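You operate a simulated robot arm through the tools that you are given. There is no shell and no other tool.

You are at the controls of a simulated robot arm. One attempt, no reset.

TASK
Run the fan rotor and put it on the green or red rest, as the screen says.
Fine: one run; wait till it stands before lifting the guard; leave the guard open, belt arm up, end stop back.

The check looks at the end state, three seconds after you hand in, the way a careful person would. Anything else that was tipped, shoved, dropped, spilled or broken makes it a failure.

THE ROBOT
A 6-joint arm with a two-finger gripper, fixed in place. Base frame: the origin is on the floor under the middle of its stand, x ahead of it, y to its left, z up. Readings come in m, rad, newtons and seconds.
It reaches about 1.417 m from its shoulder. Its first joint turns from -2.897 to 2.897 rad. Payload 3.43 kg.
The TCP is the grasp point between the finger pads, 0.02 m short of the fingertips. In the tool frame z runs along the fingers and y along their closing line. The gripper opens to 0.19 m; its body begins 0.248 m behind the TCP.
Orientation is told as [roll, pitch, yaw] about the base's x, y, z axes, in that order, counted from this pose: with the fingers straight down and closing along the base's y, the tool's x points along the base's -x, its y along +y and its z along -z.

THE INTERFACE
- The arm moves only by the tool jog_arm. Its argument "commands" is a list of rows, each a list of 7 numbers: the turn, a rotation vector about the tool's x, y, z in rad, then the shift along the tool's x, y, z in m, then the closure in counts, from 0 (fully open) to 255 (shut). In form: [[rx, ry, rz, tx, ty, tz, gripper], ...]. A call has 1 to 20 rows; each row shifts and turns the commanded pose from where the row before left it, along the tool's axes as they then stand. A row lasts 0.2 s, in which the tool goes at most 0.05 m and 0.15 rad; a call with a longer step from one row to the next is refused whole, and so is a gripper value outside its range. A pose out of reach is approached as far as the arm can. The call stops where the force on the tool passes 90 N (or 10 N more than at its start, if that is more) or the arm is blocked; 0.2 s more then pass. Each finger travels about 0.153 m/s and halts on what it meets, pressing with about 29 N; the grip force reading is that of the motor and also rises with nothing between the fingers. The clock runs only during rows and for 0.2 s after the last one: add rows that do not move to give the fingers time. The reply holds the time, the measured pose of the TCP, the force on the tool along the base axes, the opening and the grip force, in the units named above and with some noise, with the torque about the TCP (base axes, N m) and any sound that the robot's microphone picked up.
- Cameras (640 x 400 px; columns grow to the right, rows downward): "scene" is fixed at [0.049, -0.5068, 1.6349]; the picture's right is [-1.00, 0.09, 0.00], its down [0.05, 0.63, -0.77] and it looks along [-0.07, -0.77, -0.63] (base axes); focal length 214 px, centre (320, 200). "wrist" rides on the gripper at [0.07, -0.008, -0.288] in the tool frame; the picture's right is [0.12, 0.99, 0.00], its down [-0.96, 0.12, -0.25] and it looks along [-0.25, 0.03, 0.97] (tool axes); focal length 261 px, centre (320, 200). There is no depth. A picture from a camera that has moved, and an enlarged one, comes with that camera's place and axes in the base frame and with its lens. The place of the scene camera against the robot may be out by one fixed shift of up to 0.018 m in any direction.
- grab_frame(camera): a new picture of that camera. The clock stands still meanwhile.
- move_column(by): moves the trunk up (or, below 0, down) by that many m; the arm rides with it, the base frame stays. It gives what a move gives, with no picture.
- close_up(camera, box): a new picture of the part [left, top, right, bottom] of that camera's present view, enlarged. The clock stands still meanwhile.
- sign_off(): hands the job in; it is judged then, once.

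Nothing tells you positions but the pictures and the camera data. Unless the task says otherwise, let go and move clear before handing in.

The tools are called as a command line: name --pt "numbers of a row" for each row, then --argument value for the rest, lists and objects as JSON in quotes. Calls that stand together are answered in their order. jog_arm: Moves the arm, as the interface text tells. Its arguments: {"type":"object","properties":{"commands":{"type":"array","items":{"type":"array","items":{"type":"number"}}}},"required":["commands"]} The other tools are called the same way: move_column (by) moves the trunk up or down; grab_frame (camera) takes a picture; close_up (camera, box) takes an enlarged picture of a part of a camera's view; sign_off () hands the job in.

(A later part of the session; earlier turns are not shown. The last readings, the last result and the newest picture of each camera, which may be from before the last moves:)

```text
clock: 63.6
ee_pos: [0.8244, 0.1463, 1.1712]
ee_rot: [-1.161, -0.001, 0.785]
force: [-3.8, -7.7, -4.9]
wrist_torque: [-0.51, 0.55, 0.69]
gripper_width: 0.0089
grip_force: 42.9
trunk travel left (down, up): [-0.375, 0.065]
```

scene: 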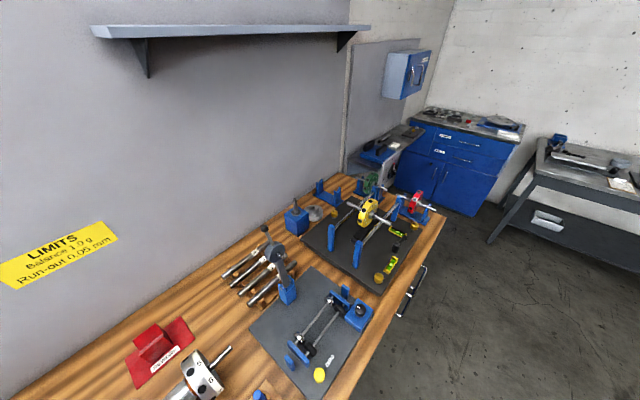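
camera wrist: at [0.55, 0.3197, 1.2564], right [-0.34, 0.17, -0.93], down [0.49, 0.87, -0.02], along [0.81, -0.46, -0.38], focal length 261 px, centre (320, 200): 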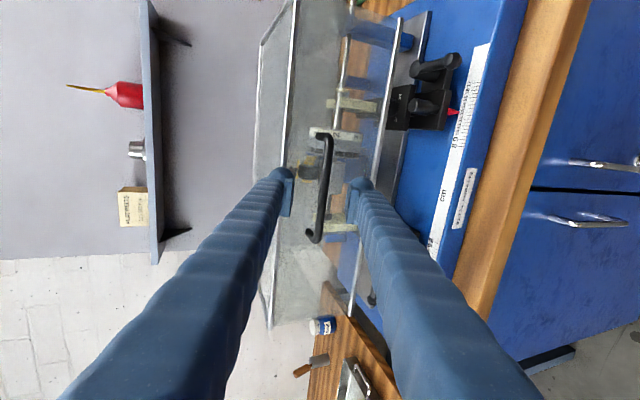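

jog_arm --pt "-0.02 0 0 0 -0.0235 0.0048 245" --pt "-0.02 0 0 0 -0.0232 0.006 245" --pt "-0.02 0 0 0 -0.0229 0.0072 245" --pt "-0.02 0 0 0 -0.0225 0.0083 245"

grab_frame --camera "wrist"

```text
clock: 64.6
ee_pos: [0.8691, 0.1027, 1.2428]
ee_rot: [-1.079, -0.003, 0.786]
force: [-1.8, -0.3, -0.3]
wrist_torque: [0.12, 0.09, 0.06]
gripper_width: 0.0079
grip_force: 0.2
trunk travel left (down, up): [-0.375, 0.065]
```

```text
taken
camera wrist: at [0.6406, 0.2302, 1.3863], right [-0.41, 0.25, -0.88], down [0.49, 0.87, 0.02], along [0.77, -0.42, -0.48], focal length 261 px, centre (320, 200)
```

wrist: 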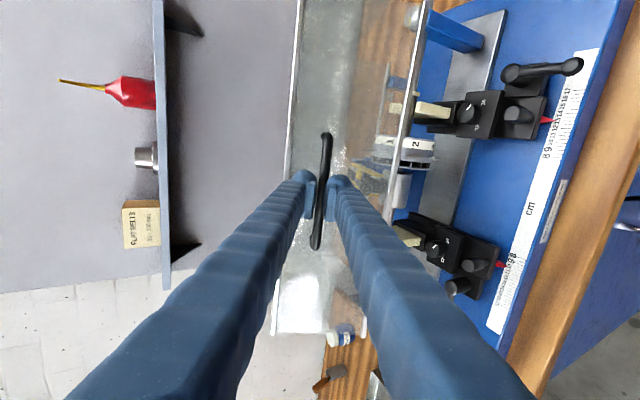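

close_up --camera "wrist" --box '[270, 120, 390, 220]'

close_up --camera "wrist" --box '[270, 0, 470, 150]'

```text
4.00 times, centred on (330, 170) of wrist
camera zoom: at [0.6406, 0.2302, 1.3863], right [-0.41, 0.25, -0.88], down [0.49, 0.87, 0.02], along [0.77, -0.42, -0.48], focal length 1043 px, centre (280, 320)
```

zoom: 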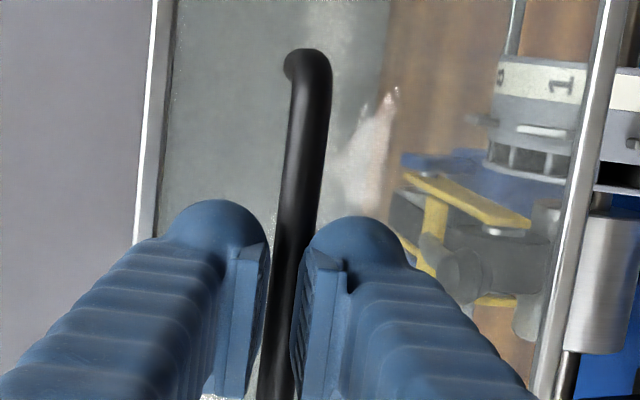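

```text
2.67 times, centred on (370, 75) of wrist
camera zoom: at [0.6406, 0.2302, 1.3863], right [-0.41, 0.25, -0.88], down [0.49, 0.87, 0.02], along [0.77, -0.42, -0.48], focal length 695 px, centre (187, 533)
```

zoom: 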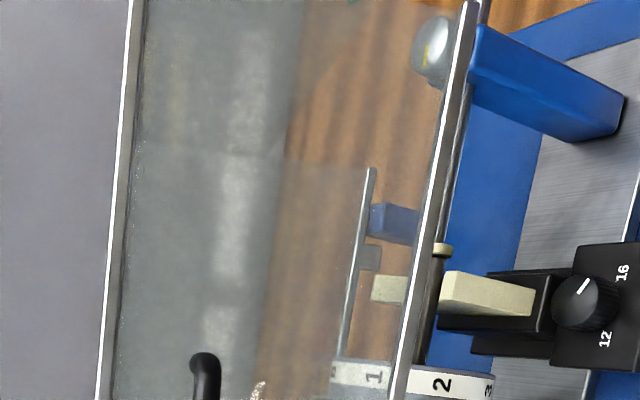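

The guard is up about 24° but the bar has slid toward the fingertips. I'll loosen slightly, slide the fingers further over the bar and re-grip.

jog_arm --pt "0 0 0 0 0 0 228" --pt "0 0 0 0 0 0.006 228" --pt "0 0 0 0 0 0.006 228" --pt "0 0 0 0 0 0 250" --pt "0 0 0 0 0 0 250"

close_up --camera "wrist" --box '[270, 120, 390, 220]'

```text
clock: 65.8
ee_pos: [0.8758, 0.0978, 1.2369]
ee_rot: [-1.077, 0.001, 0.786]
force: [-1.2, -1.4, -1.6]
wrist_torque: [-0.64, 0.65, 0.61]
gripper_width: 0.0104
grip_force: 44.1
trunk travel left (down, up): [-0.375, 0.065]
```

```text
4.00 times, centred on (330, 170) of wrist
camera zoom: at [0.6487, 0.2229, 1.3796], right [-0.42, 0.25, -0.88], down [0.49, 0.87, 0.02], along [0.77, -0.42, -0.48], focal length 1043 px, centre (280, 320)
```

zoom: 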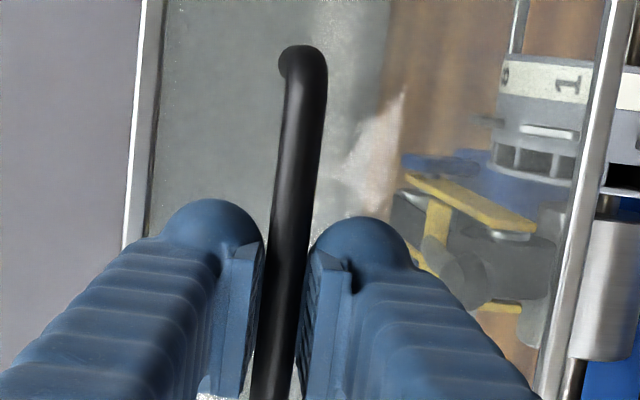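

jog_arm --pt "-0.02 0 0 0 -0.0216 0.0094 250" --pt "-0.02 0 0 0 -0.0211 0.0104 250" --pt "-0.02 0 0 0 -0.0204 0.0115 250" --pt "-0.02 0 0 0 -0.02 0.0125 250"

close_up --camera "wrist" --box '[270, 120, 390, 220]'

```text
clock: 66.8
ee_pos: [0.9334, 0.038, 1.285]
ee_rot: [-0.997, -0.003, 0.785]
force: [-0.6, -7.0, -10.1]
wrist_torque: [0.21, -0.4, 0.69]
gripper_width: 0.0108
grip_force: 44.7
trunk travel left (down, up): [-0.375, 0.065]
```

```text
4.00 times, centred on (330, 170) of wrist
camera zoom: at [0.7156, 0.1565, 1.4484], right [-0.46, 0.3, -0.83], down [0.49, 0.87, 0.04], along [0.74, -0.39, -0.55], focal length 1043 px, centre (280, 320)
```

zoom: 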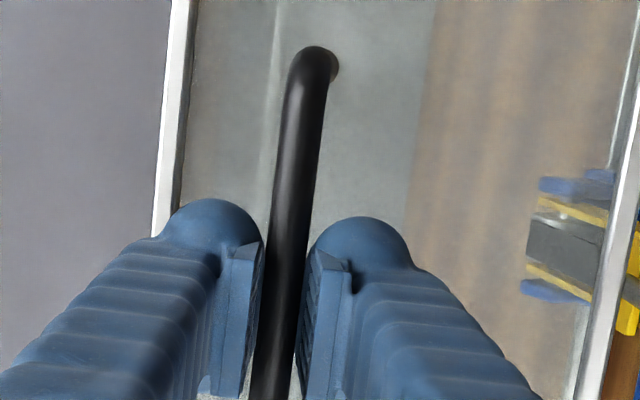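

jog_arm --pt "-0.02 0 0 0 -0.0193 0.0132 250" --pt "-0.02 0 0 0 -0.0186 0.0143 250" --pt "-0.02 0 0 0 -0.0178 0.0152 250" --pt "-0.02 0 0 0 -0.0172 0.016 250" --pt "-0.02 0 0 0 -0.0164 0.017 250" --pt "-0.02 0 0 0 -0.0154 0.0176 250"

grab_frame --camera "wrist"

close_up --camera "wrist" --box '[270, 120, 390, 220]'

```text
clock: 68.2
ee_pos: [1.0301, -0.0576, 1.3138]
ee_rot: [-0.875, 0.0, 0.788]
force: [1.3, -0.8, -26.1]
wrist_torque: [0.78, -0.57, -0.48]
gripper_width: 0.0107
grip_force: 43.8
trunk travel left (down, up): [-0.375, 0.065]
```

```text
taken
camera wrist: at [0.8277, 0.0445, 1.5043], right [-0.54, 0.37, -0.76], down [0.49, 0.87, 0.07], along [0.69, -0.34, -0.64], focal length 261 px, centre (320, 200)
```

wrist: 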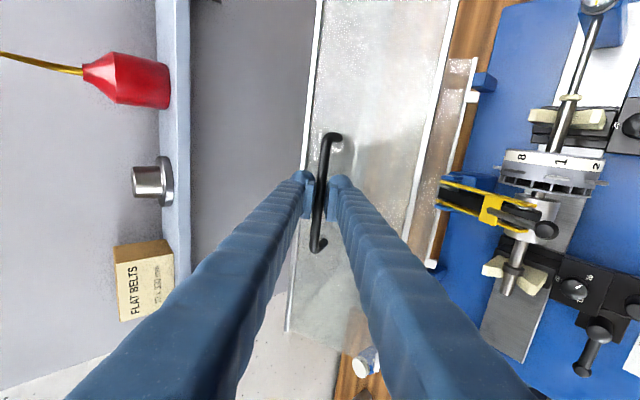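

```text
4.00 times, centred on (330, 170) of wrist
camera zoom: at [0.8277, 0.0445, 1.5043], right [-0.54, 0.37, -0.76], down [0.49, 0.87, 0.07], along [0.69, -0.34, -0.64], focal length 1043 px, centre (280, 320)
```

zoom: 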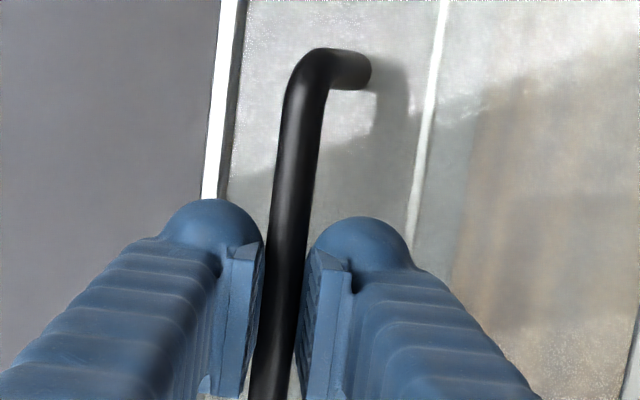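

The guard is about 64° open and follows well; the downward pull shows my arc is a few mm high, so I'll trim it and continue.

jog_arm --pt "-0.02 0 0 0 -0.0131 0.0197 250" --pt "-0.02 0 0 0 -0.0123 0.0203 250" --pt "-0.02 0 0 0 -0.0128 0.0196 250" --pt "-0.02 0 0 0 -0.0117 0.0204 250"

close_up --camera "wrist" --box '[270, 120, 390, 220]'

```text
clock: 69.2
ee_pos: [1.0984, -0.1241, 1.3023]
ee_rot: [-0.796, -0.001, 0.786]
force: [-2.5, -2.5, -16.1]
wrist_torque: [0.58, -0.45, -0.74]
gripper_width: 0.0101
grip_force: 43.8
trunk travel left (down, up): [-0.375, 0.065]
```

```text
4.00 times, centred on (330, 170) of wrist
camera zoom: at [0.9048, -0.0329, 1.5071], right [-0.57, 0.41, -0.71], down [0.5, 0.86, 0.09], along [0.65, -0.3, -0.7], focal length 1043 px, centre (280, 320)
```

zoom: 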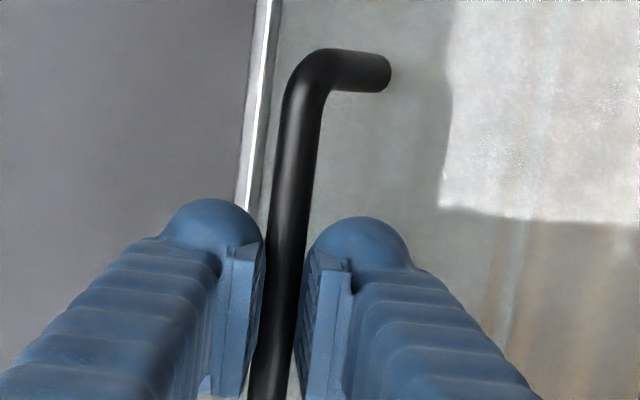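

jog_arm --pt "-0.02 0 0 0 -0.0094 0.0222 250" --pt "-0.02 0 0 0 -0.009 0.0221 250"

```text
clock: 69.8
ee_pos: [1.1205, -0.1484, 1.2892]
ee_rot: [-0.76, -0.004, 0.787]
force: [-36.6, 29.4, 6.4]
wrist_torque: [0.07, 0.56, -1.73]
gripper_width: 0.0101
grip_force: 43.6
trunk travel left (down, up): [-0.375, 0.065]
```

It has come up against its stop (about 87-90° open). I'll relax the push, open the fingers a little, and check that the guard stays.

jog_arm --pt "0 0 0 0 0.003 -0.003 250" --pt "0 0 0 0 0 0 225" --pt "0 0 0 0 0 0 215" --pt "0 0 0 0 0 0 215"

grab_frame --camera "wrist"

```text
clock: 70.8
ee_pos: [1.1229, -0.1519, 1.2855]
ee_rot: [-0.757, -0.002, 0.786]
force: [0.4, 0.8, -0.2]
wrist_torque: [0.05, -0.02, 0.04]
gripper_width: 0.03
grip_force: 0.0
trunk travel left (down, up): [-0.375, 0.065]
```

```text
taken
camera wrist: at [0.9365, -0.0654, 1.4987], right [-0.59, 0.43, -0.68], down [0.5, 0.86, 0.1], along [0.63, -0.28, -0.72], focal length 261 px, centre (320, 200)
```

wrist: 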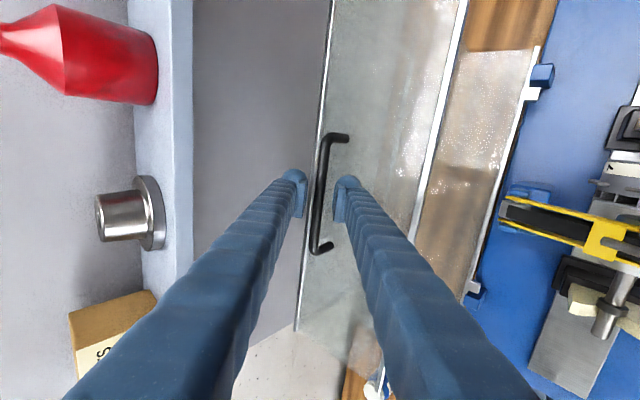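

jog_arm --pt "0 0 0 0 0 -0.01 215" --pt "0 0 0 0 0 -0.02 215" --pt "0 0 0 0 0 -0.03 215" --pt "0 0 0 0 0 -0.04 200" --pt "0 0 0 0 0 -0.04 100" --pt "0 0 0 0 0 0 0"

grab_frame --camera "wrist"

```text
clock: 72.2
ee_pos: [1.0563, -0.0839, 1.3846]
ee_rot: [-0.755, 0.0, 0.785]
force: [0.5, -0.5, -0.4]
wrist_torque: [0.0, 0.01, -0.02]
gripper_width: 0.1901
grip_force: 0.2
trunk travel left (down, up): [-0.375, 0.065]
```

```text
taken
camera wrist: at [0.871, 0.0006, 1.5992], right [-0.59, 0.43, -0.68], down [0.5, 0.86, 0.1], along [0.63, -0.28, -0.72], focal length 261 px, centre (320, 200)
```

wrist: 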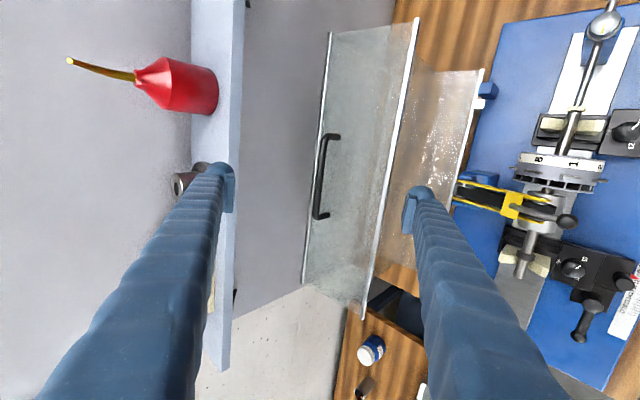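

The guard stays open by itself. Now I'll back off and get a clear view of the rotor, belt arm and end stop.

jog_arm --pt "0 0 0 0 0.0312 -0.0294 0" --pt "0 0 0 0 0.0312 -0.0294 0" --pt "0 0 0 0 0.0312 -0.0294 0" --pt "0 0 0 0 0.0312 -0.0294 0" --pt "0 0 0 0 0.0312 -0.0294 0" --pt "0 0 0 0 0.0312 -0.0294 0" --pt "0 0 0 0 0.0312 -0.0294 0" --pt "-0.15 0 0 0 0 0 0" --pt "-0.15 0 0 0 0 0 0" --pt "-0.15 0 0 0 0 0 0" --pt "-0.15 0 0 0 0 0 0" --pt "-0.15 0 0 0 0 0 0" --pt "-0.005 0 0 0 0 0 0" --pt "0 0 0 0 0 0 0"

grab_frame --camera "wrist"

```text
clock: 75.2
ee_pos: [0.845, 0.13, 1.3845]
ee_rot: [0.0, 0.0, 0.785]
force: [0.1, 0.7, 0.2]
wrist_torque: [-0.08, 0.1, -0.02]
gripper_width: 0.1902
grip_force: 0.0
trunk travel left (down, up): [-0.375, 0.065]
```

```text
taken
camera wrist: at [0.7998, 0.0739, 1.6711], right [-0.79, 0.62, 0.0], down [0.6, 0.76, 0.25], along [0.15, 0.19, -0.97], focal length 261 px, centre (320, 200)
```

wrist: 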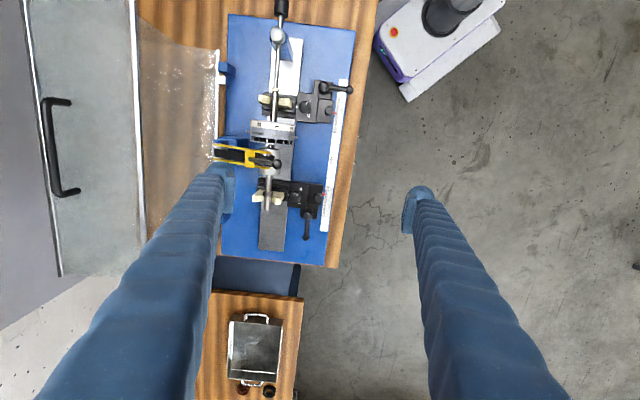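

close_up --camera "wrist" --box '[200, 0, 380, 120]'

close_up --camera "wrist" --box '[210, 80, 360, 190]'

close_up --camera "wrist" --box '[205, 125, 305, 200]'

```text
3.33 times, centred on (290, 60) of wrist
camera zoom: at [0.7998, 0.0739, 1.6711], right [-0.79, 0.62, 0.0], down [0.6, 0.76, 0.25], along [0.15, 0.19, -0.97], focal length 869 px, centre (420, 667)
```

zoom: 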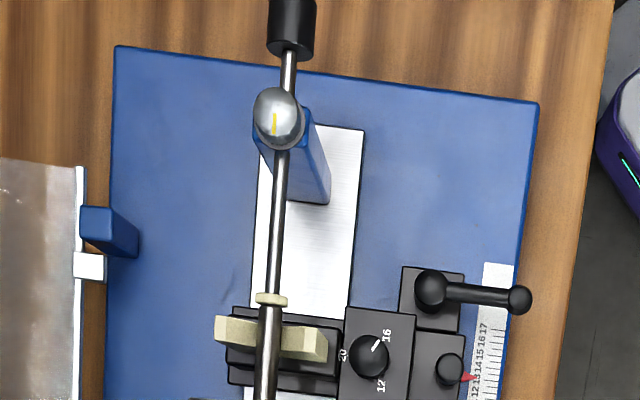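

```text
3.64 times, centred on (285, 135) of wrist
camera zoom: at [0.7998, 0.0739, 1.6711], right [-0.79, 0.62, 0.0], down [0.6, 0.76, 0.25], along [0.15, 0.19, -0.97], focal length 948 px, centre (447, 436)
```

zoom: 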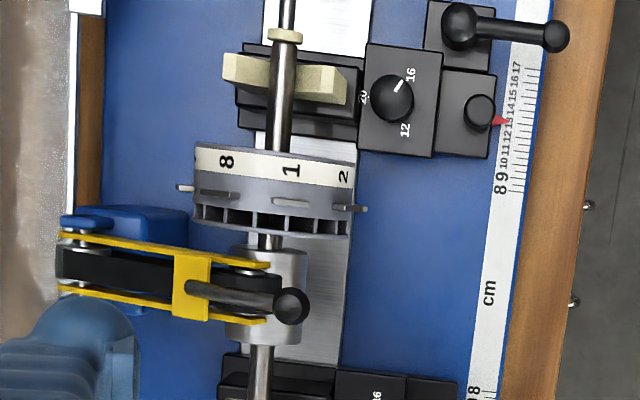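

```text
5.33 times, centred on (255, 162) of wrist
camera zoom: at [0.7998, 0.0739, 1.6711], right [-0.79, 0.62, 0.0], down [0.6, 0.76, 0.25], along [0.15, 0.19, -0.97], focal length 1390 px, centre (667, 400)
```

zoom: 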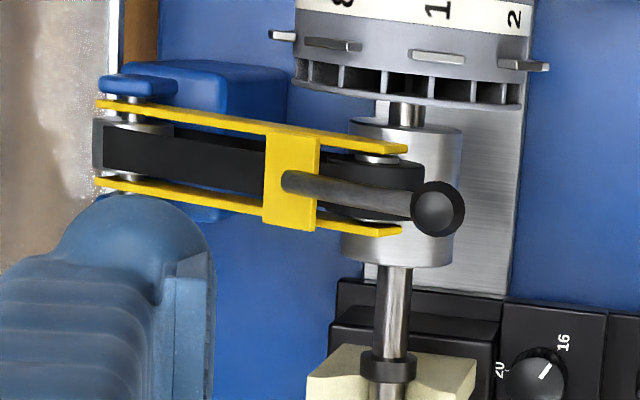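

Clear view now: yellow belt arm with a black ball knob above the hub, pivoting at the back; the rotor shaft in two V-blocks with the end-stop pad against its right end. I'll take a second viewpoint to fix positions.

jog_arm --pt "0 0 0.143 0 0 0 0" --pt "0 0 0.143 0 0 0 0" --pt "0 0 0.143 0 0 0 0" --pt "0 0 0.143 0 0 0 0" --pt "0 0 0.143 0 0 0 0" --pt "0 0 0.143 0 0 0 0" --pt "0 0 0.143 0 0 0 0" --pt "0 0 0.143 0 0 0 0" --pt "0 0 0.143 0 0 0 0" --pt "0 0 0.143 0 0 0 0" --pt "0 0 0.141 0 0 0 0" --pt "0 0 0 0.045 -0.02 0 0" --pt "0 0 0 0.045 -0.02 0 0" --pt "0 0 0 0.045 -0.02 0 0" --pt "0 0 0 0.045 -0.02 0 0" --pt "0 -0.14 0 0 0 0 0" --pt "0 -0.14 0 0 0 0 0" --pt "0 -0.12 0 0 0 0 0" --pt "0 0 0 0 0 0 0"

grab_frame --camera "wrist"

close_up --camera "wrist" --box '[235, 120, 415, 240]'

```text
clock: 79.2
ee_pos: [0.6587, 0.1999, 1.3833]
ee_rot: [0.001, -0.407, -0.786]
force: [-0.2, -0.7, 0.2]
wrist_torque: [-0.01, 0.02, -0.02]
gripper_width: 0.1898
grip_force: 0.0
trunk travel left (down, up): [-0.375, 0.065]
```

```text
taken
camera wrist: at [0.5255, 0.3188, 1.6201], right [0.62, 0.78, -0.05], down [0.64, -0.48, 0.61], along [0.45, -0.41, -0.79], focal length 261 px, centre (320, 200)
```

wrist: 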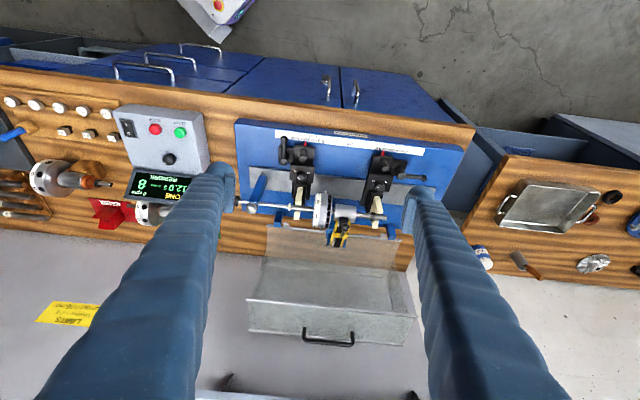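

```text
3.33 times, centred on (325, 180) of wrist
camera zoom: at [0.5255, 0.3188, 1.6201], right [0.62, 0.78, -0.05], down [0.64, -0.48, 0.61], along [0.45, -0.41, -0.79], focal length 869 px, centre (303, 267)
```

zoom: 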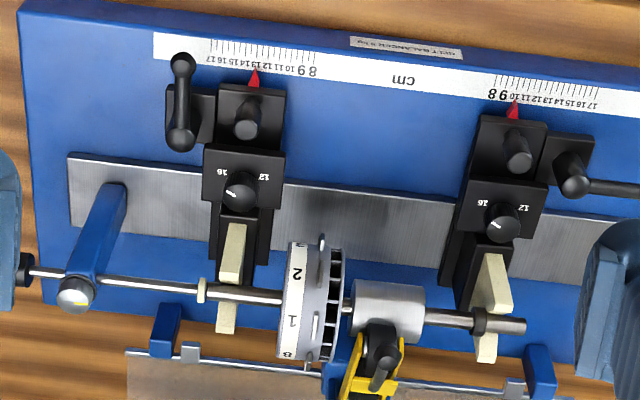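

close_up --camera "wrist" --box '[315, 190, 375, 250]'

close_up --camera "wrist" --box '[233, 160, 333, 240]'

close_up --camera "wrist" --box '[300, 180, 410, 250]'

```text
6.67 times, centred on (345, 220) of wrist
camera zoom: at [0.5255, 0.3188, 1.6201], right [0.62, 0.78, -0.05], down [0.64, -0.48, 0.61], along [0.45, -0.41, -0.79], focal length 1738 px, centre (153, 67)
```

zoom: 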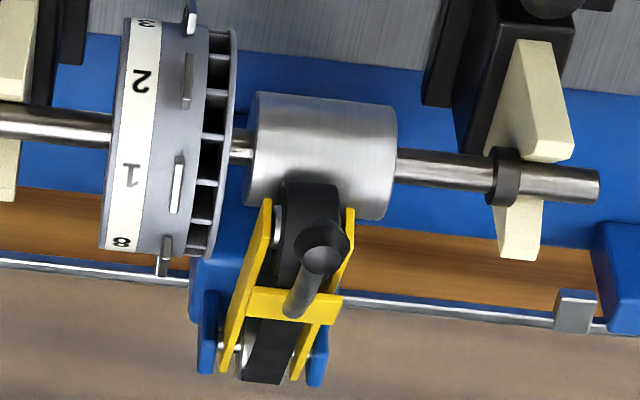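

```text
5.00 times, centred on (283, 200) of wrist
camera zoom: at [0.5255, 0.3188, 1.6201], right [0.62, 0.78, -0.05], down [0.64, -0.48, 0.61], along [0.45, -0.41, -0.79], focal length 1303 px, centre (505, 200)
```

zoom: 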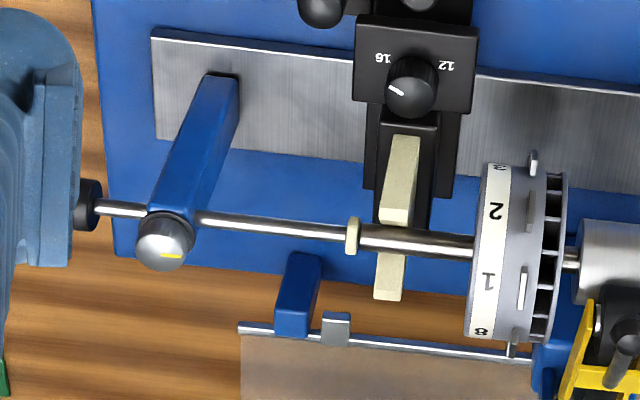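

```text
5.71 times, centred on (355, 215) of wrist
camera zoom: at [0.5255, 0.3188, 1.6201], right [0.62, 0.78, -0.05], down [0.64, -0.48, 0.61], along [0.45, -0.41, -0.79], focal length 1489 px, centre (120, 114)
```

zoom: 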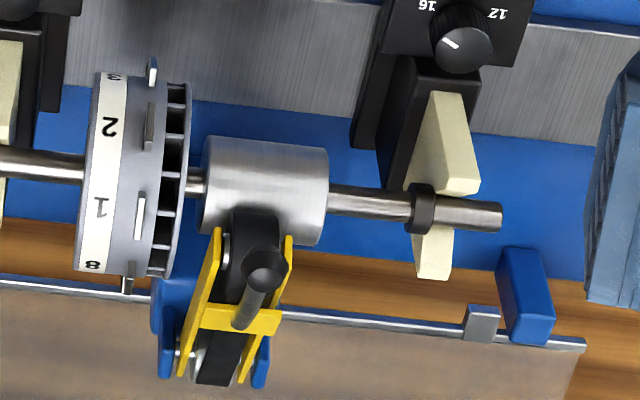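

I've located: ball knob of the belt arm at about s=0.689 (along bench), d=0.592, z=1.141; shaft axis at d≈0.62, z≈1.057; end-stop knob at s≈0.388 on the same axis. I'll go above the ball knob with the tool vertical.

jog_arm --pt "0 0.14 0 0 0 0 0" --pt "0 0.14 0 0 0 0 0" --pt "0 0.127 0 0 0 0 0" --pt "0 0 0 -0.038 0.0117 0.008 60" --pt "0 0 0 -0.038 0.0117 0.008 100" --pt "0 0 0 -0.038 0.0117 0.008 160" --pt "0 0 0 -0.038 0.0117 0.008 176" --pt "0 0 0 -0.038 0.0117 0.008 176" --pt "0 0 0 -0.038 0.0117 0.008 176" --pt "0 0 0 -0.038 0.0117 0.008 176" --pt "0 0 0 0 0 0 176"

grab_frame --camera "wrist"

close_up --camera "wrist" --box '[260, 130, 400, 250]'

```text
clock: 81.6
ee_pos: [0.9033, 0.0709, 1.3318]
ee_rot: [0.004, 0.002, -0.783]
force: [-0.2, 0.6, 0.6]
wrist_torque: [0.04, -0.11, 0.01]
gripper_width: 0.059
grip_force: 0.0
trunk travel left (down, up): [-0.375, 0.065]
```

```text
taken
camera wrist: at [0.847, 0.1134, 1.6186], right [0.62, 0.79, 0.0], down [0.76, -0.6, 0.25], along [0.2, -0.15, -0.97], focal length 261 px, centre (320, 200)
```

wrist: 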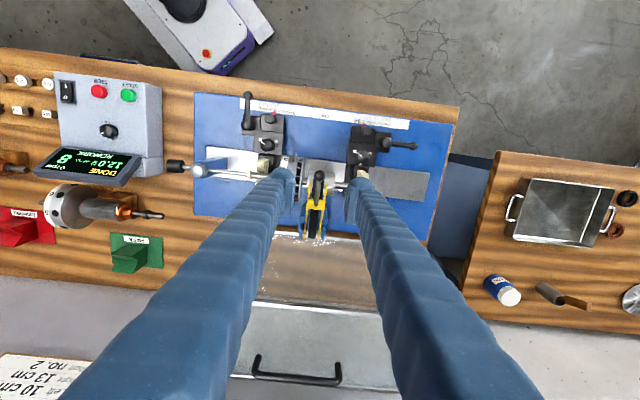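

```text
3.33 times, centred on (330, 190) of wrist
camera zoom: at [0.847, 0.1134, 1.6186], right [0.62, 0.79, 0.0], down [0.76, -0.6, 0.25], along [0.2, -0.15, -0.97], focal length 869 px, centre (287, 233)
```

zoom: 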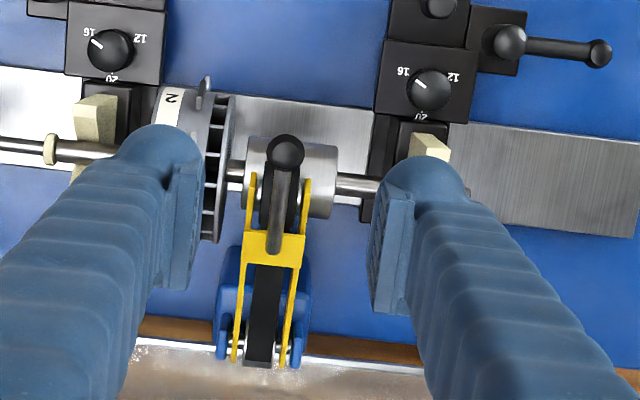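

jog_arm --pt "0 0 0 -0.0055 0 0.04 180" --pt "0 0 0 0 0 0.04 185" --pt "0 0 0 0 0 0.035 190" --pt "0 0 0 0 0 0.02 190" --pt "0 0 0 0 0 0 190"

close_up --camera "wrist" --box '[260, 100, 400, 220]'

```text
clock: 82.8
ee_pos: [0.9064, 0.0665, 1.1935]
ee_rot: [0.002, 0.002, -0.781]
force: [-1.0, -0.4, 0.2]
wrist_torque: [0.02, -0.03, 0.02]
gripper_width: 0.0486
grip_force: 0.0
trunk travel left (down, up): [-0.375, 0.065]
```

```text
3.33 times, centred on (330, 160) of wrist
camera zoom: at [0.8516, 0.1088, 1.4806], right [0.62, 0.79, 0.0], down [0.76, -0.6, 0.24], along [0.19, -0.15, -0.97], focal length 869 px, centre (287, 333)
```

zoom: 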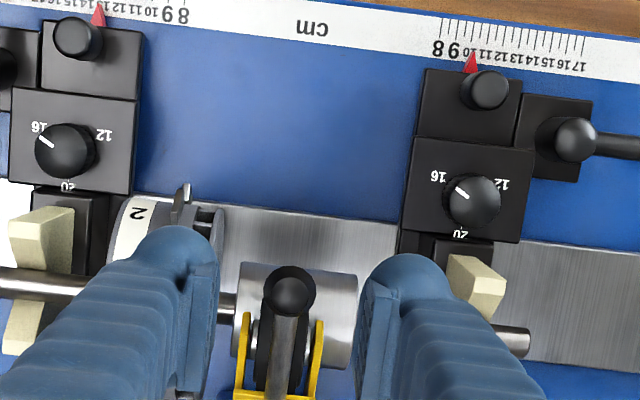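

jog_arm --pt "0 0 0 -0.001 0 0.02 190" --pt "0 0 0 0 0 0.015 190" --pt "0 0 0 0 0 0.009 190" --pt "0 0 0 0 0 0 220" --pt "0 0 0 0 0 0 255" --pt "0 0 0 0 0 0 255"

close_up --camera "wrist" --box '[260, 100, 400, 220]'

```text
clock: 84.2
ee_pos: [0.9088, 0.0676, 1.1488]
ee_rot: [0.003, 0.004, -0.784]
force: [3.4, 1.9, -2.1]
wrist_torque: [-0.01, -0.08, 0.0]
gripper_width: 0.0186
grip_force: 44.9
trunk travel left (down, up): [-0.375, 0.065]
```

```text
3.33 times, centred on (330, 160) of wrist
camera zoom: at [0.853, 0.1093, 1.4358], right [0.62, 0.79, 0.0], down [0.76, -0.6, 0.24], along [0.19, -0.15, -0.97], focal length 869 px, centre (287, 333)
```

zoom: 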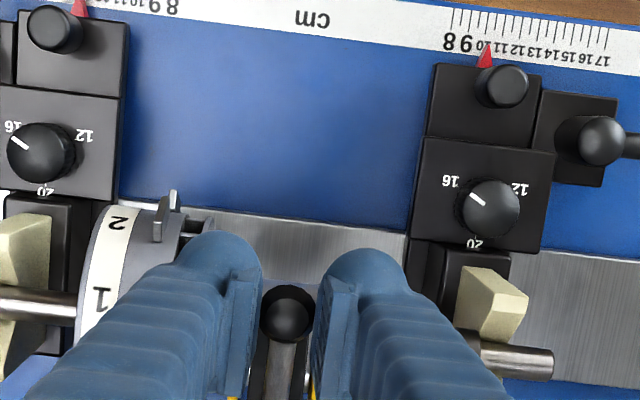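

The ball is gripped. Lifting the belt arm along its arc, a few rows at a time.

jog_arm --pt "0 0 0 -0.0074 0 -0.0124 255" --pt "0 0 0 -0.0082 0 -0.0118 255" --pt "0 0 0 -0.0091 0 -0.011 255"

close_up --camera "wrist" --box '[260, 100, 400, 220]'

```text
clock: 85.0
ee_pos: [0.9256, 0.0474, 1.1851]
ee_rot: [0.001, 0.005, -0.783]
force: [0.9, 0.7, 0.8]
wrist_torque: [0.03, 0.04, 0.02]
gripper_width: 0.0
grip_force: 34.5
trunk travel left (down, up): [-0.375, 0.065]
```

```text
3.33 times, centred on (330, 160) of wrist
camera zoom: at [0.87, 0.09, 1.4719], right [0.62, 0.79, 0.0], down [0.76, -0.6, 0.24], along [0.19, -0.15, -0.97], focal length 869 px, centre (287, 333)
```

zoom: 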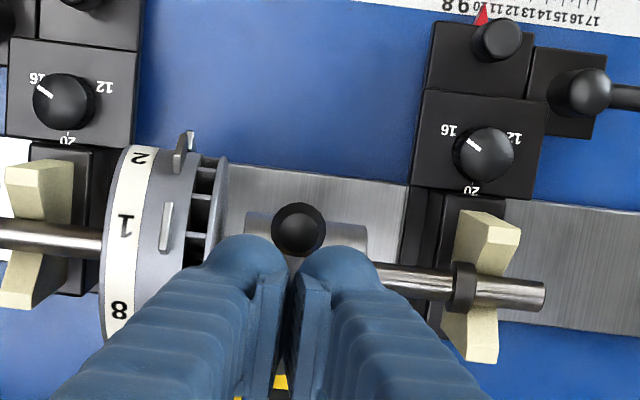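

The ball slipped out and the arm stayed down, so I'll lift it positively instead, with one finger below and one above the ball, coming from the front. Repositioning.

jog_arm --pt "0 0 0 0 0 -0.04 255" --pt "0 0 0 0 0 -0.045 230" --pt "0 0 0 0 0 -0.045 200" --pt "0 0 0 0.02 0 -0.04 174" --pt "0 0 0 0.045 0 0 174" --pt "0 0 0 0.045 0 0 174" --pt "0 0 0 0.045 0 0 174" --pt "0 0 0 0.045 0 0 174" --pt "0 0 0 0.045 0 0 174" --pt "0 0 0 0.045 0 0 174" --pt "0 0 -0.143 0 0 0 174" --pt "0 0 -0.143 0 0 0 174" --pt "0 0 -0.143 0 0 0 174" --pt "0 0 -0.143 0 0 0 174" --pt "0 0 -0.143 0 0 0 174" --pt "0 0 -0.143 0 0 0 174" --pt "0 0 -0.143 0 0 0 174" --pt "0 0 -0.143 0 0 0 174" --pt "0 0 -0.143 0 0 0 174" --pt "0 0 -0.143 0 0 0 174"

jog_arm --pt "0 0 -0.139 0 0 0 174" --pt "0.14 0 0 0 0 0 174" --pt "0.14 0 0 0 0 0 174" --pt "0.14 0 0 0 0 0 174" --pt "0.14 0 0 0 0 0 174" --pt "0.14 0 0 0 0 0 174" --pt "0.14 0 0 0 0 0 174" --pt "0.14 0 0 0 0 0 174" --pt "0.14 0 0 0 0 0 174" --pt "0.13 0 0 0 0 0 174" --pt "0 0 0 0 0 0 174"

grab_frame --camera "wrist"

```text
clock: 89.2
ee_pos: [0.7209, 0.2519, 1.3544]
ee_rot: [0.004, -0.003, 0.649]
force: [0.4, 0.5, 0.3]
wrist_torque: [0.01, 0.0, 0.01]
gripper_width: 0.0602
grip_force: 0.1
trunk travel left (down, up): [-0.375, 0.065]
```

```text
clock: 91.6
ee_pos: [0.7208, 0.2532, 1.3561]
ee_rot: [-1.25, -0.003, 0.784]
force: [-0.4, 0.3, 0.3]
wrist_torque: [0.0, -0.04, 0.01]
gripper_width: 0.0603
grip_force: 0.0
trunk travel left (down, up): [-0.375, 0.065]
```

```text
taken
camera wrist: at [0.4793, 0.3941, 1.4544], right [-0.31, 0.14, -0.94], down [0.49, 0.87, -0.03], along [0.82, -0.47, -0.34], focal length 261 px, centre (320, 200)
```

wrist: 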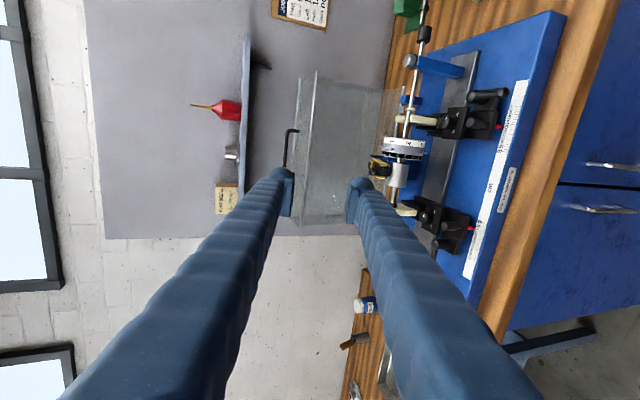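

jog_arm --pt "0 0 0 0 0.0243 0.0387 180" --pt "0 0 0 0 0.0243 0.0387 190" --pt "0 0 0 0 0.0243 0.0387 200" --pt "0 0 0 0 0.0243 0.0387 200" --pt "0 0 0 0 0.0243 0.0387 200" --pt "0 0 0 0 0 0 200"

grab_frame --camera "wrist"

close_up --camera "wrist" --box '[260, 100, 400, 220]'

```text
clock: 93.0
ee_pos: [0.8257, 0.1516, 1.1771]
ee_rot: [-1.245, -0.001, 0.785]
force: [-0.4, -0.7, 1.0]
wrist_torque: [0.06, 0.01, -0.02]
gripper_width: 0.041
grip_force: 0.1
trunk travel left (down, up): [-0.375, 0.065]
```

```text
taken
camera wrist: at [0.583, 0.2928, 1.2769], right [-0.31, 0.14, -0.94], down [0.49, 0.87, -0.03], along [0.82, -0.47, -0.34], focal length 261 px, centre (320, 200)
```

wrist: 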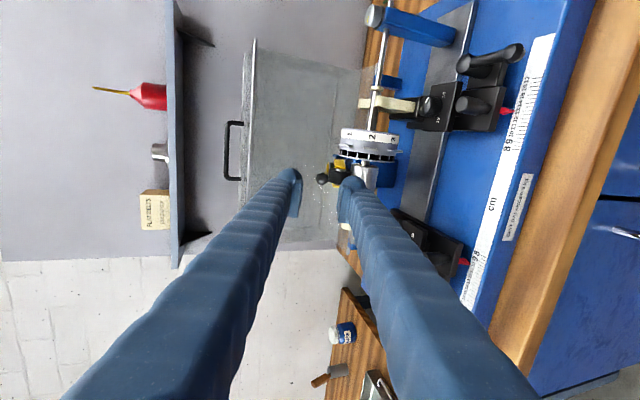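

```text
3.33 times, centred on (330, 160) of wrist
camera zoom: at [0.583, 0.2928, 1.2769], right [-0.31, 0.14, -0.94], down [0.49, 0.87, -0.03], along [0.82, -0.47, -0.34], focal length 869 px, centre (287, 333)
```

zoom: 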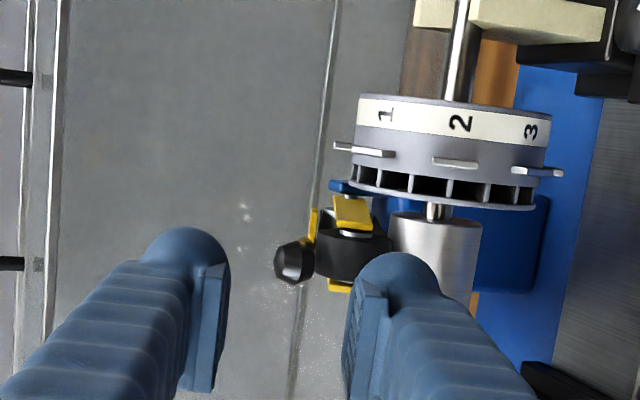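

jog_arm --pt "0 0 0 0 0 0.03 200" --pt "0 0 0 0 0.001 0.03 200" --pt "0 0 0 0 0 0.02 200" --pt "0 0 0 0 0 0 200"

close_up --camera "wrist" --box '[260, 100, 400, 220]'

```text
clock: 94.0
ee_pos: [0.8789, 0.0964, 1.152]
ee_rot: [-1.245, -0.002, 0.786]
force: [0.8, -0.5, -0.2]
wrist_torque: [0.01, -0.01, 0.05]
gripper_width: 0.0412
grip_force: 0.1
trunk travel left (down, up): [-0.375, 0.065]
```

```text
3.33 times, centred on (330, 160) of wrist
camera zoom: at [0.6369, 0.2369, 1.25], right [-0.31, 0.14, -0.94], down [0.49, 0.87, -0.03], along [0.82, -0.47, -0.34], focal length 869 px, centre (287, 333)
```

zoom: 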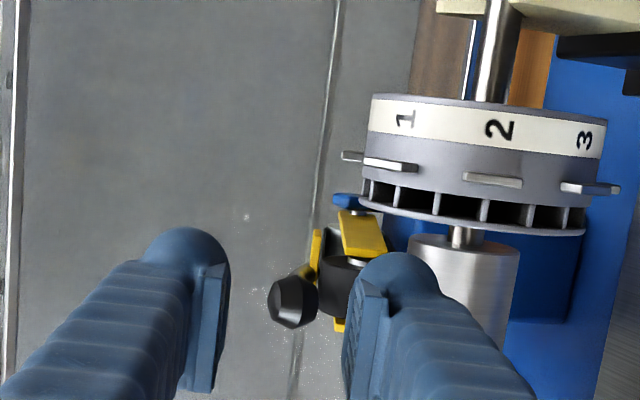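

jog_arm --pt "0 0 0 0 0.001 0.02 200" --pt "0 0 0 0 0.001 0.019 200" --pt "0 0 0 0 0 0 200"

close_up --camera "wrist" --box '[260, 100, 400, 220]'

```text
clock: 94.8
ee_pos: [0.9039, 0.0703, 1.1347]
ee_rot: [-1.247, -0.001, 0.786]
force: [0.0, -0.6, 1.0]
wrist_torque: [-0.01, 0.0, 0.01]
gripper_width: 0.0409
grip_force: 0.1
trunk travel left (down, up): [-0.375, 0.065]
```

```text
3.33 times, centred on (330, 160) of wrist
camera zoom: at [0.6628, 0.2125, 1.2345], right [-0.31, 0.14, -0.94], down [0.49, 0.87, -0.03], along [0.82, -0.47, -0.34], focal length 869 px, centre (287, 333)
```

zoom: 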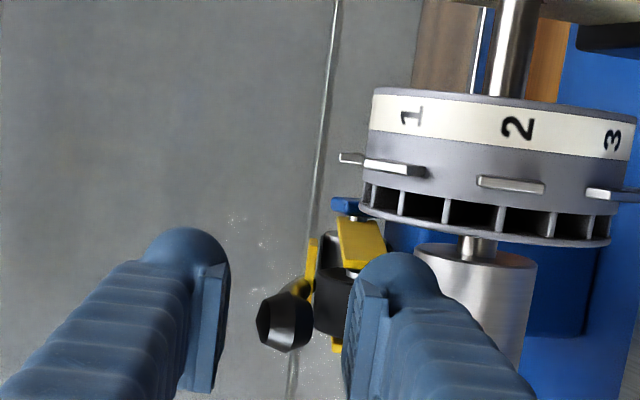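

jog_arm --pt "0 0 0 0 0 0 225" --pt "0 0 0 0 0 0 240" --pt "0 0 0 0 0 0 240"

jog_arm --pt "-0.05 0 0 0 -0.0084 0.0008 240" --pt "-0.05 0 0 0 -0.0084 0.0008 240"

close_up --camera "wrist" --box '[260, 100, 400, 220]'

```text
clock: 95.6
ee_pos: [0.9046, 0.071, 1.1373]
ee_rot: [-1.247, -0.002, 0.783]
force: [1.6, -1.8, 4.8]
wrist_torque: [-0.03, -0.04, -0.02]
gripper_width: 0.0203
grip_force: 44.6
trunk travel left (down, up): [-0.375, 0.065]
```

```text
clock: 96.2
ee_pos: [0.911, 0.0657, 1.1475]
ee_rot: [-1.142, 0.0, 0.784]
force: [12.4, -11.0, -15.0]
wrist_torque: [0.21, -0.48, 0.87]
gripper_width: 0.0205
grip_force: 44.4
trunk travel left (down, up): [-0.375, 0.065]
```

```text
3.33 times, centred on (330, 160) of wrist
camera zoom: at [0.6776, 0.1984, 1.2752], right [-0.38, 0.21, -0.9], down [0.49, 0.87, 0.0], along [0.79, -0.44, -0.43], focal length 869 px, centre (287, 333)
```

zoom: 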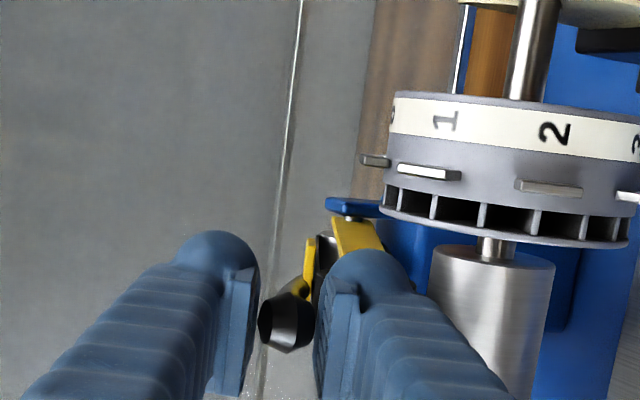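

jog_arm --pt "-0.05 0 0 0 -0.008 0.003 240" --pt "-0.05 0 0 0 -0.008 0.003 240"

close_up --camera "wrist" --box '[260, 100, 400, 220]'

```text
clock: 96.8
ee_pos: [0.9179, 0.0578, 1.1643]
ee_rot: [-1.046, -0.002, 0.784]
force: [8.1, -7.0, -11.7]
wrist_torque: [0.36, -0.57, 0.9]
gripper_width: 0.0204
grip_force: 44.8
trunk travel left (down, up): [-0.375, 0.065]
```

```text
3.33 times, centred on (330, 160) of wrist
camera zoom: at [0.6948, 0.1802, 1.3143], right [-0.44, 0.27, -0.86], down [0.49, 0.87, 0.03], along [0.76, -0.41, -0.51], focal length 869 px, centre (287, 333)
```

zoom: 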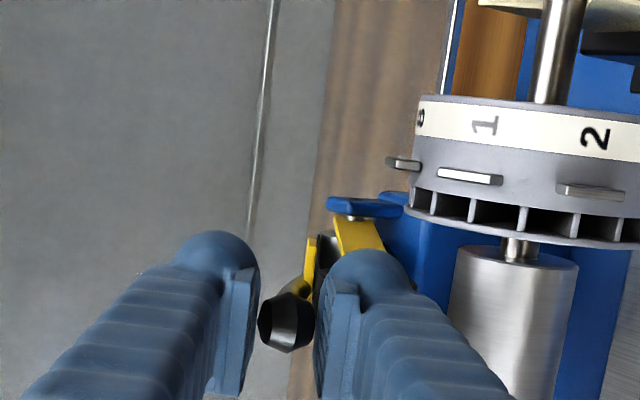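

The belt arm is rising with the fingers. Continuing.

jog_arm --pt "-0.1 0 0 0 -0.0165 0.004 240" --pt "-0.1 0 0 0 -0.0165 0.004 240" --pt "-0.1 0 0 0 -0.0165 0.003 240"

grab_frame --camera "wrist"

close_up --camera "wrist" --box '[260, 100, 400, 220]'

```text
clock: 97.6
ee_pos: [0.9461, 0.0302, 1.1972]
ee_rot: [-0.745, -0.003, 0.784]
force: [9.7, 2.1, -10.4]
wrist_torque: [0.14, -0.65, 0.51]
gripper_width: 0.0204
grip_force: 45.0
trunk travel left (down, up): [-0.375, 0.065]
```

```text
taken
camera wrist: at [0.7613, 0.1136, 1.4131], right [-0.6, 0.43, -0.67], down [0.5, 0.86, 0.11], along [0.62, -0.27, -0.73], focal length 261 px, centre (320, 200)
```

wrist: 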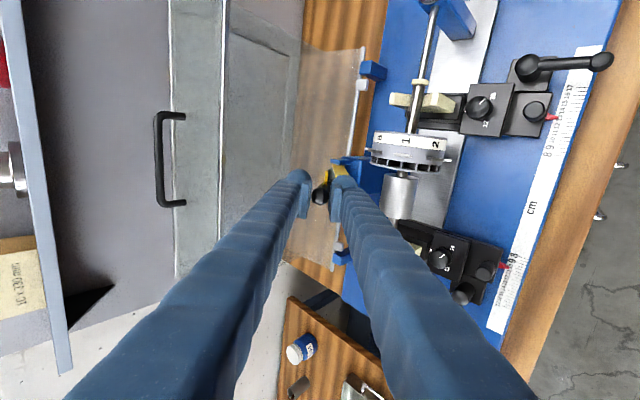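

```text
3.33 times, centred on (330, 160) of wrist
camera zoom: at [0.7613, 0.1136, 1.4131], right [-0.6, 0.43, -0.67], down [0.5, 0.86, 0.11], along [0.62, -0.27, -0.73], focal length 869 px, centre (287, 333)
```

zoom: 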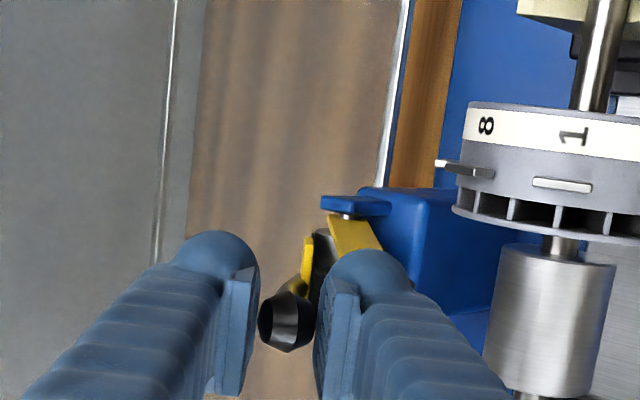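

jog_arm --pt "-0.1 0 0 0 -0.0165 0.003 240" --pt "-0.1 0 0 0 -0.0165 0.002 240" --pt "-0.1 0 0 0 -0.0165 0.002 240"

close_up --camera "wrist" --box '[260, 100, 400, 220]'

```text
clock: 98.4
ee_pos: [0.9772, -0.0004, 1.2182]
ee_rot: [-0.441, 0.0, 0.783]
force: [11.9, 1.8, -26.2]
wrist_torque: [0.4, -0.63, 0.34]
gripper_width: 0.0207
grip_force: 45.1
trunk travel left (down, up): [-0.375, 0.065]
```

```text
3.33 times, centred on (330, 160) of wrist
camera zoom: at [0.8445, 0.0312, 1.4813], right [-0.72, 0.55, -0.42], down [0.53, 0.83, 0.17], along [0.45, -0.1, -0.89], focal length 869 px, centre (287, 333)
```

zoom: 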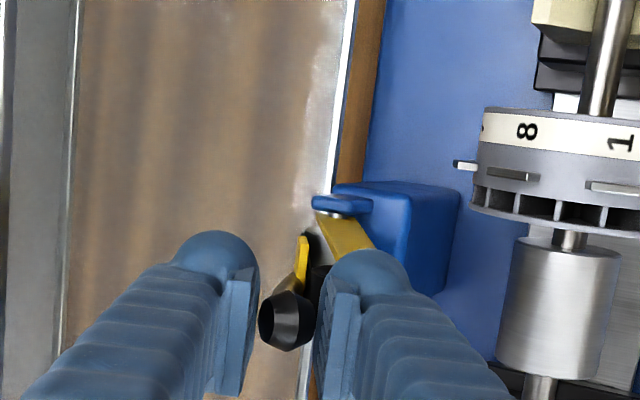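

jog_arm --pt "-0.1 0 0 0 -0.0159 0.0044 240" --pt "-0.1 0 0 0 -0.0159 0.0047 240"

grab_frame --camera "wrist"

```text
clock: 99.0
ee_pos: [1.0009, -0.025, 1.2275]
ee_rot: [-0.245, -0.004, 0.786]
force: [6.7, 2.8, -8.4]
wrist_torque: [0.44, -0.66, 0.26]
gripper_width: 0.0209
grip_force: 45.2
trunk travel left (down, up): [-0.375, 0.065]
```

```text
taken
camera wrist: at [0.9059, -0.0321, 1.5068], right [-0.76, 0.6, -0.24], down [0.56, 0.8, 0.22], along [0.32, 0.03, -0.95], focal length 261 px, centre (320, 200)
```

wrist: 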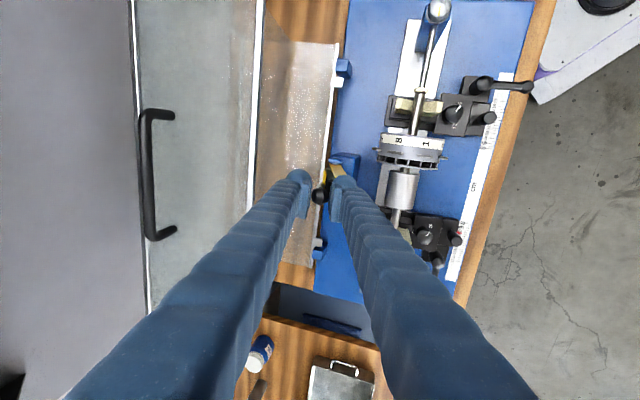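

jog_arm --pt "-0.1 0 0 0 -0.0163 0.0035 240" --pt "-0.1 0 0 0 -0.0165 0.0025 240"

```text
clock: 99.6
ee_pos: [1.0155, -0.056, 1.2172]
ee_rot: [-0.045, 0.003, 0.778]
force: [-5.4, -4.1, -0.3]
wrist_torque: [2.08, 1.23, 0.22]
gripper_width: 0.0185
grip_force: 6.8
trunk travel left (down, up): [-0.375, 0.065]
```

grab_frame --camera "wrist"

close_up --camera "wrist" --box '[260, 100, 400, 220]'

```text
taken
camera wrist: at [0.9614, -0.1017, 1.5055], right [-0.78, 0.62, -0.04], down [0.6, 0.77, 0.24], along [0.18, 0.16, -0.97], focal length 261 px, centre (320, 200)
```

wrist: 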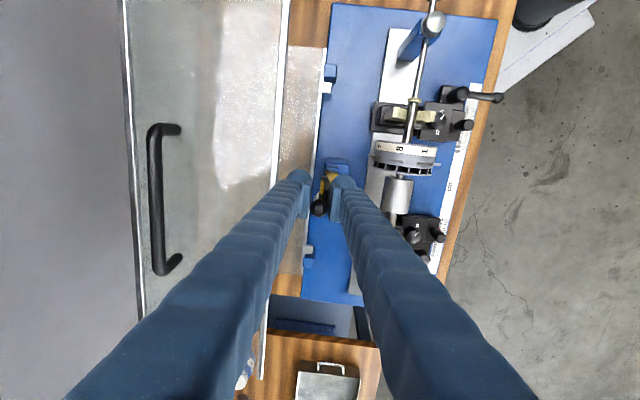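

```text
3.33 times, centred on (330, 160) of wrist
camera zoom: at [0.9614, -0.1017, 1.5055], right [-0.78, 0.62, -0.04], down [0.6, 0.77, 0.24], along [0.18, 0.16, -0.97], focal length 869 px, centre (287, 333)
```

zoom: 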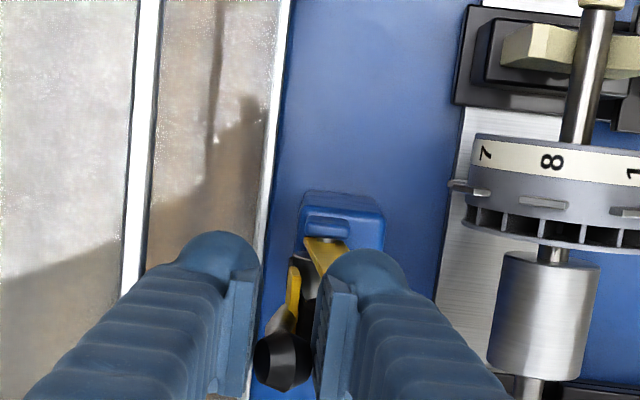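

The arm seems to have reached its upper stop and the grip is slipping sideways. I'll open the fingers slightly, keeping one in front to catch it, and see if it holds.

jog_arm --pt "0 0 0 0 0 0 225" --pt "0 0 0 0 0 0 205" --pt "0 0 0 0 0 0 205" --pt "0 0 0 0 0 0 205"

close_up --camera "wrist" --box '[260, 100, 400, 220]'

```text
clock: 100.6
ee_pos: [1.0216, -0.0478, 1.2254]
ee_rot: [-0.058, -0.001, 0.782]
force: [-0.3, -0.8, -0.2]
wrist_torque: [0.08, -0.01, 0.01]
gripper_width: 0.0377
grip_force: 0.1
trunk travel left (down, up): [-0.375, 0.065]
```

```text
3.33 times, centred on (330, 160) of wrist
camera zoom: at [0.9641, -0.0913, 1.5123], right [-0.78, 0.62, -0.06], down [0.59, 0.77, 0.24], along [0.19, 0.16, -0.97], focal length 869 px, centre (287, 333)
```

zoom: 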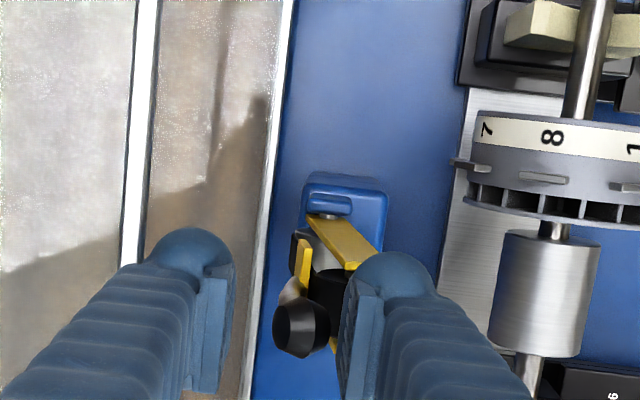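

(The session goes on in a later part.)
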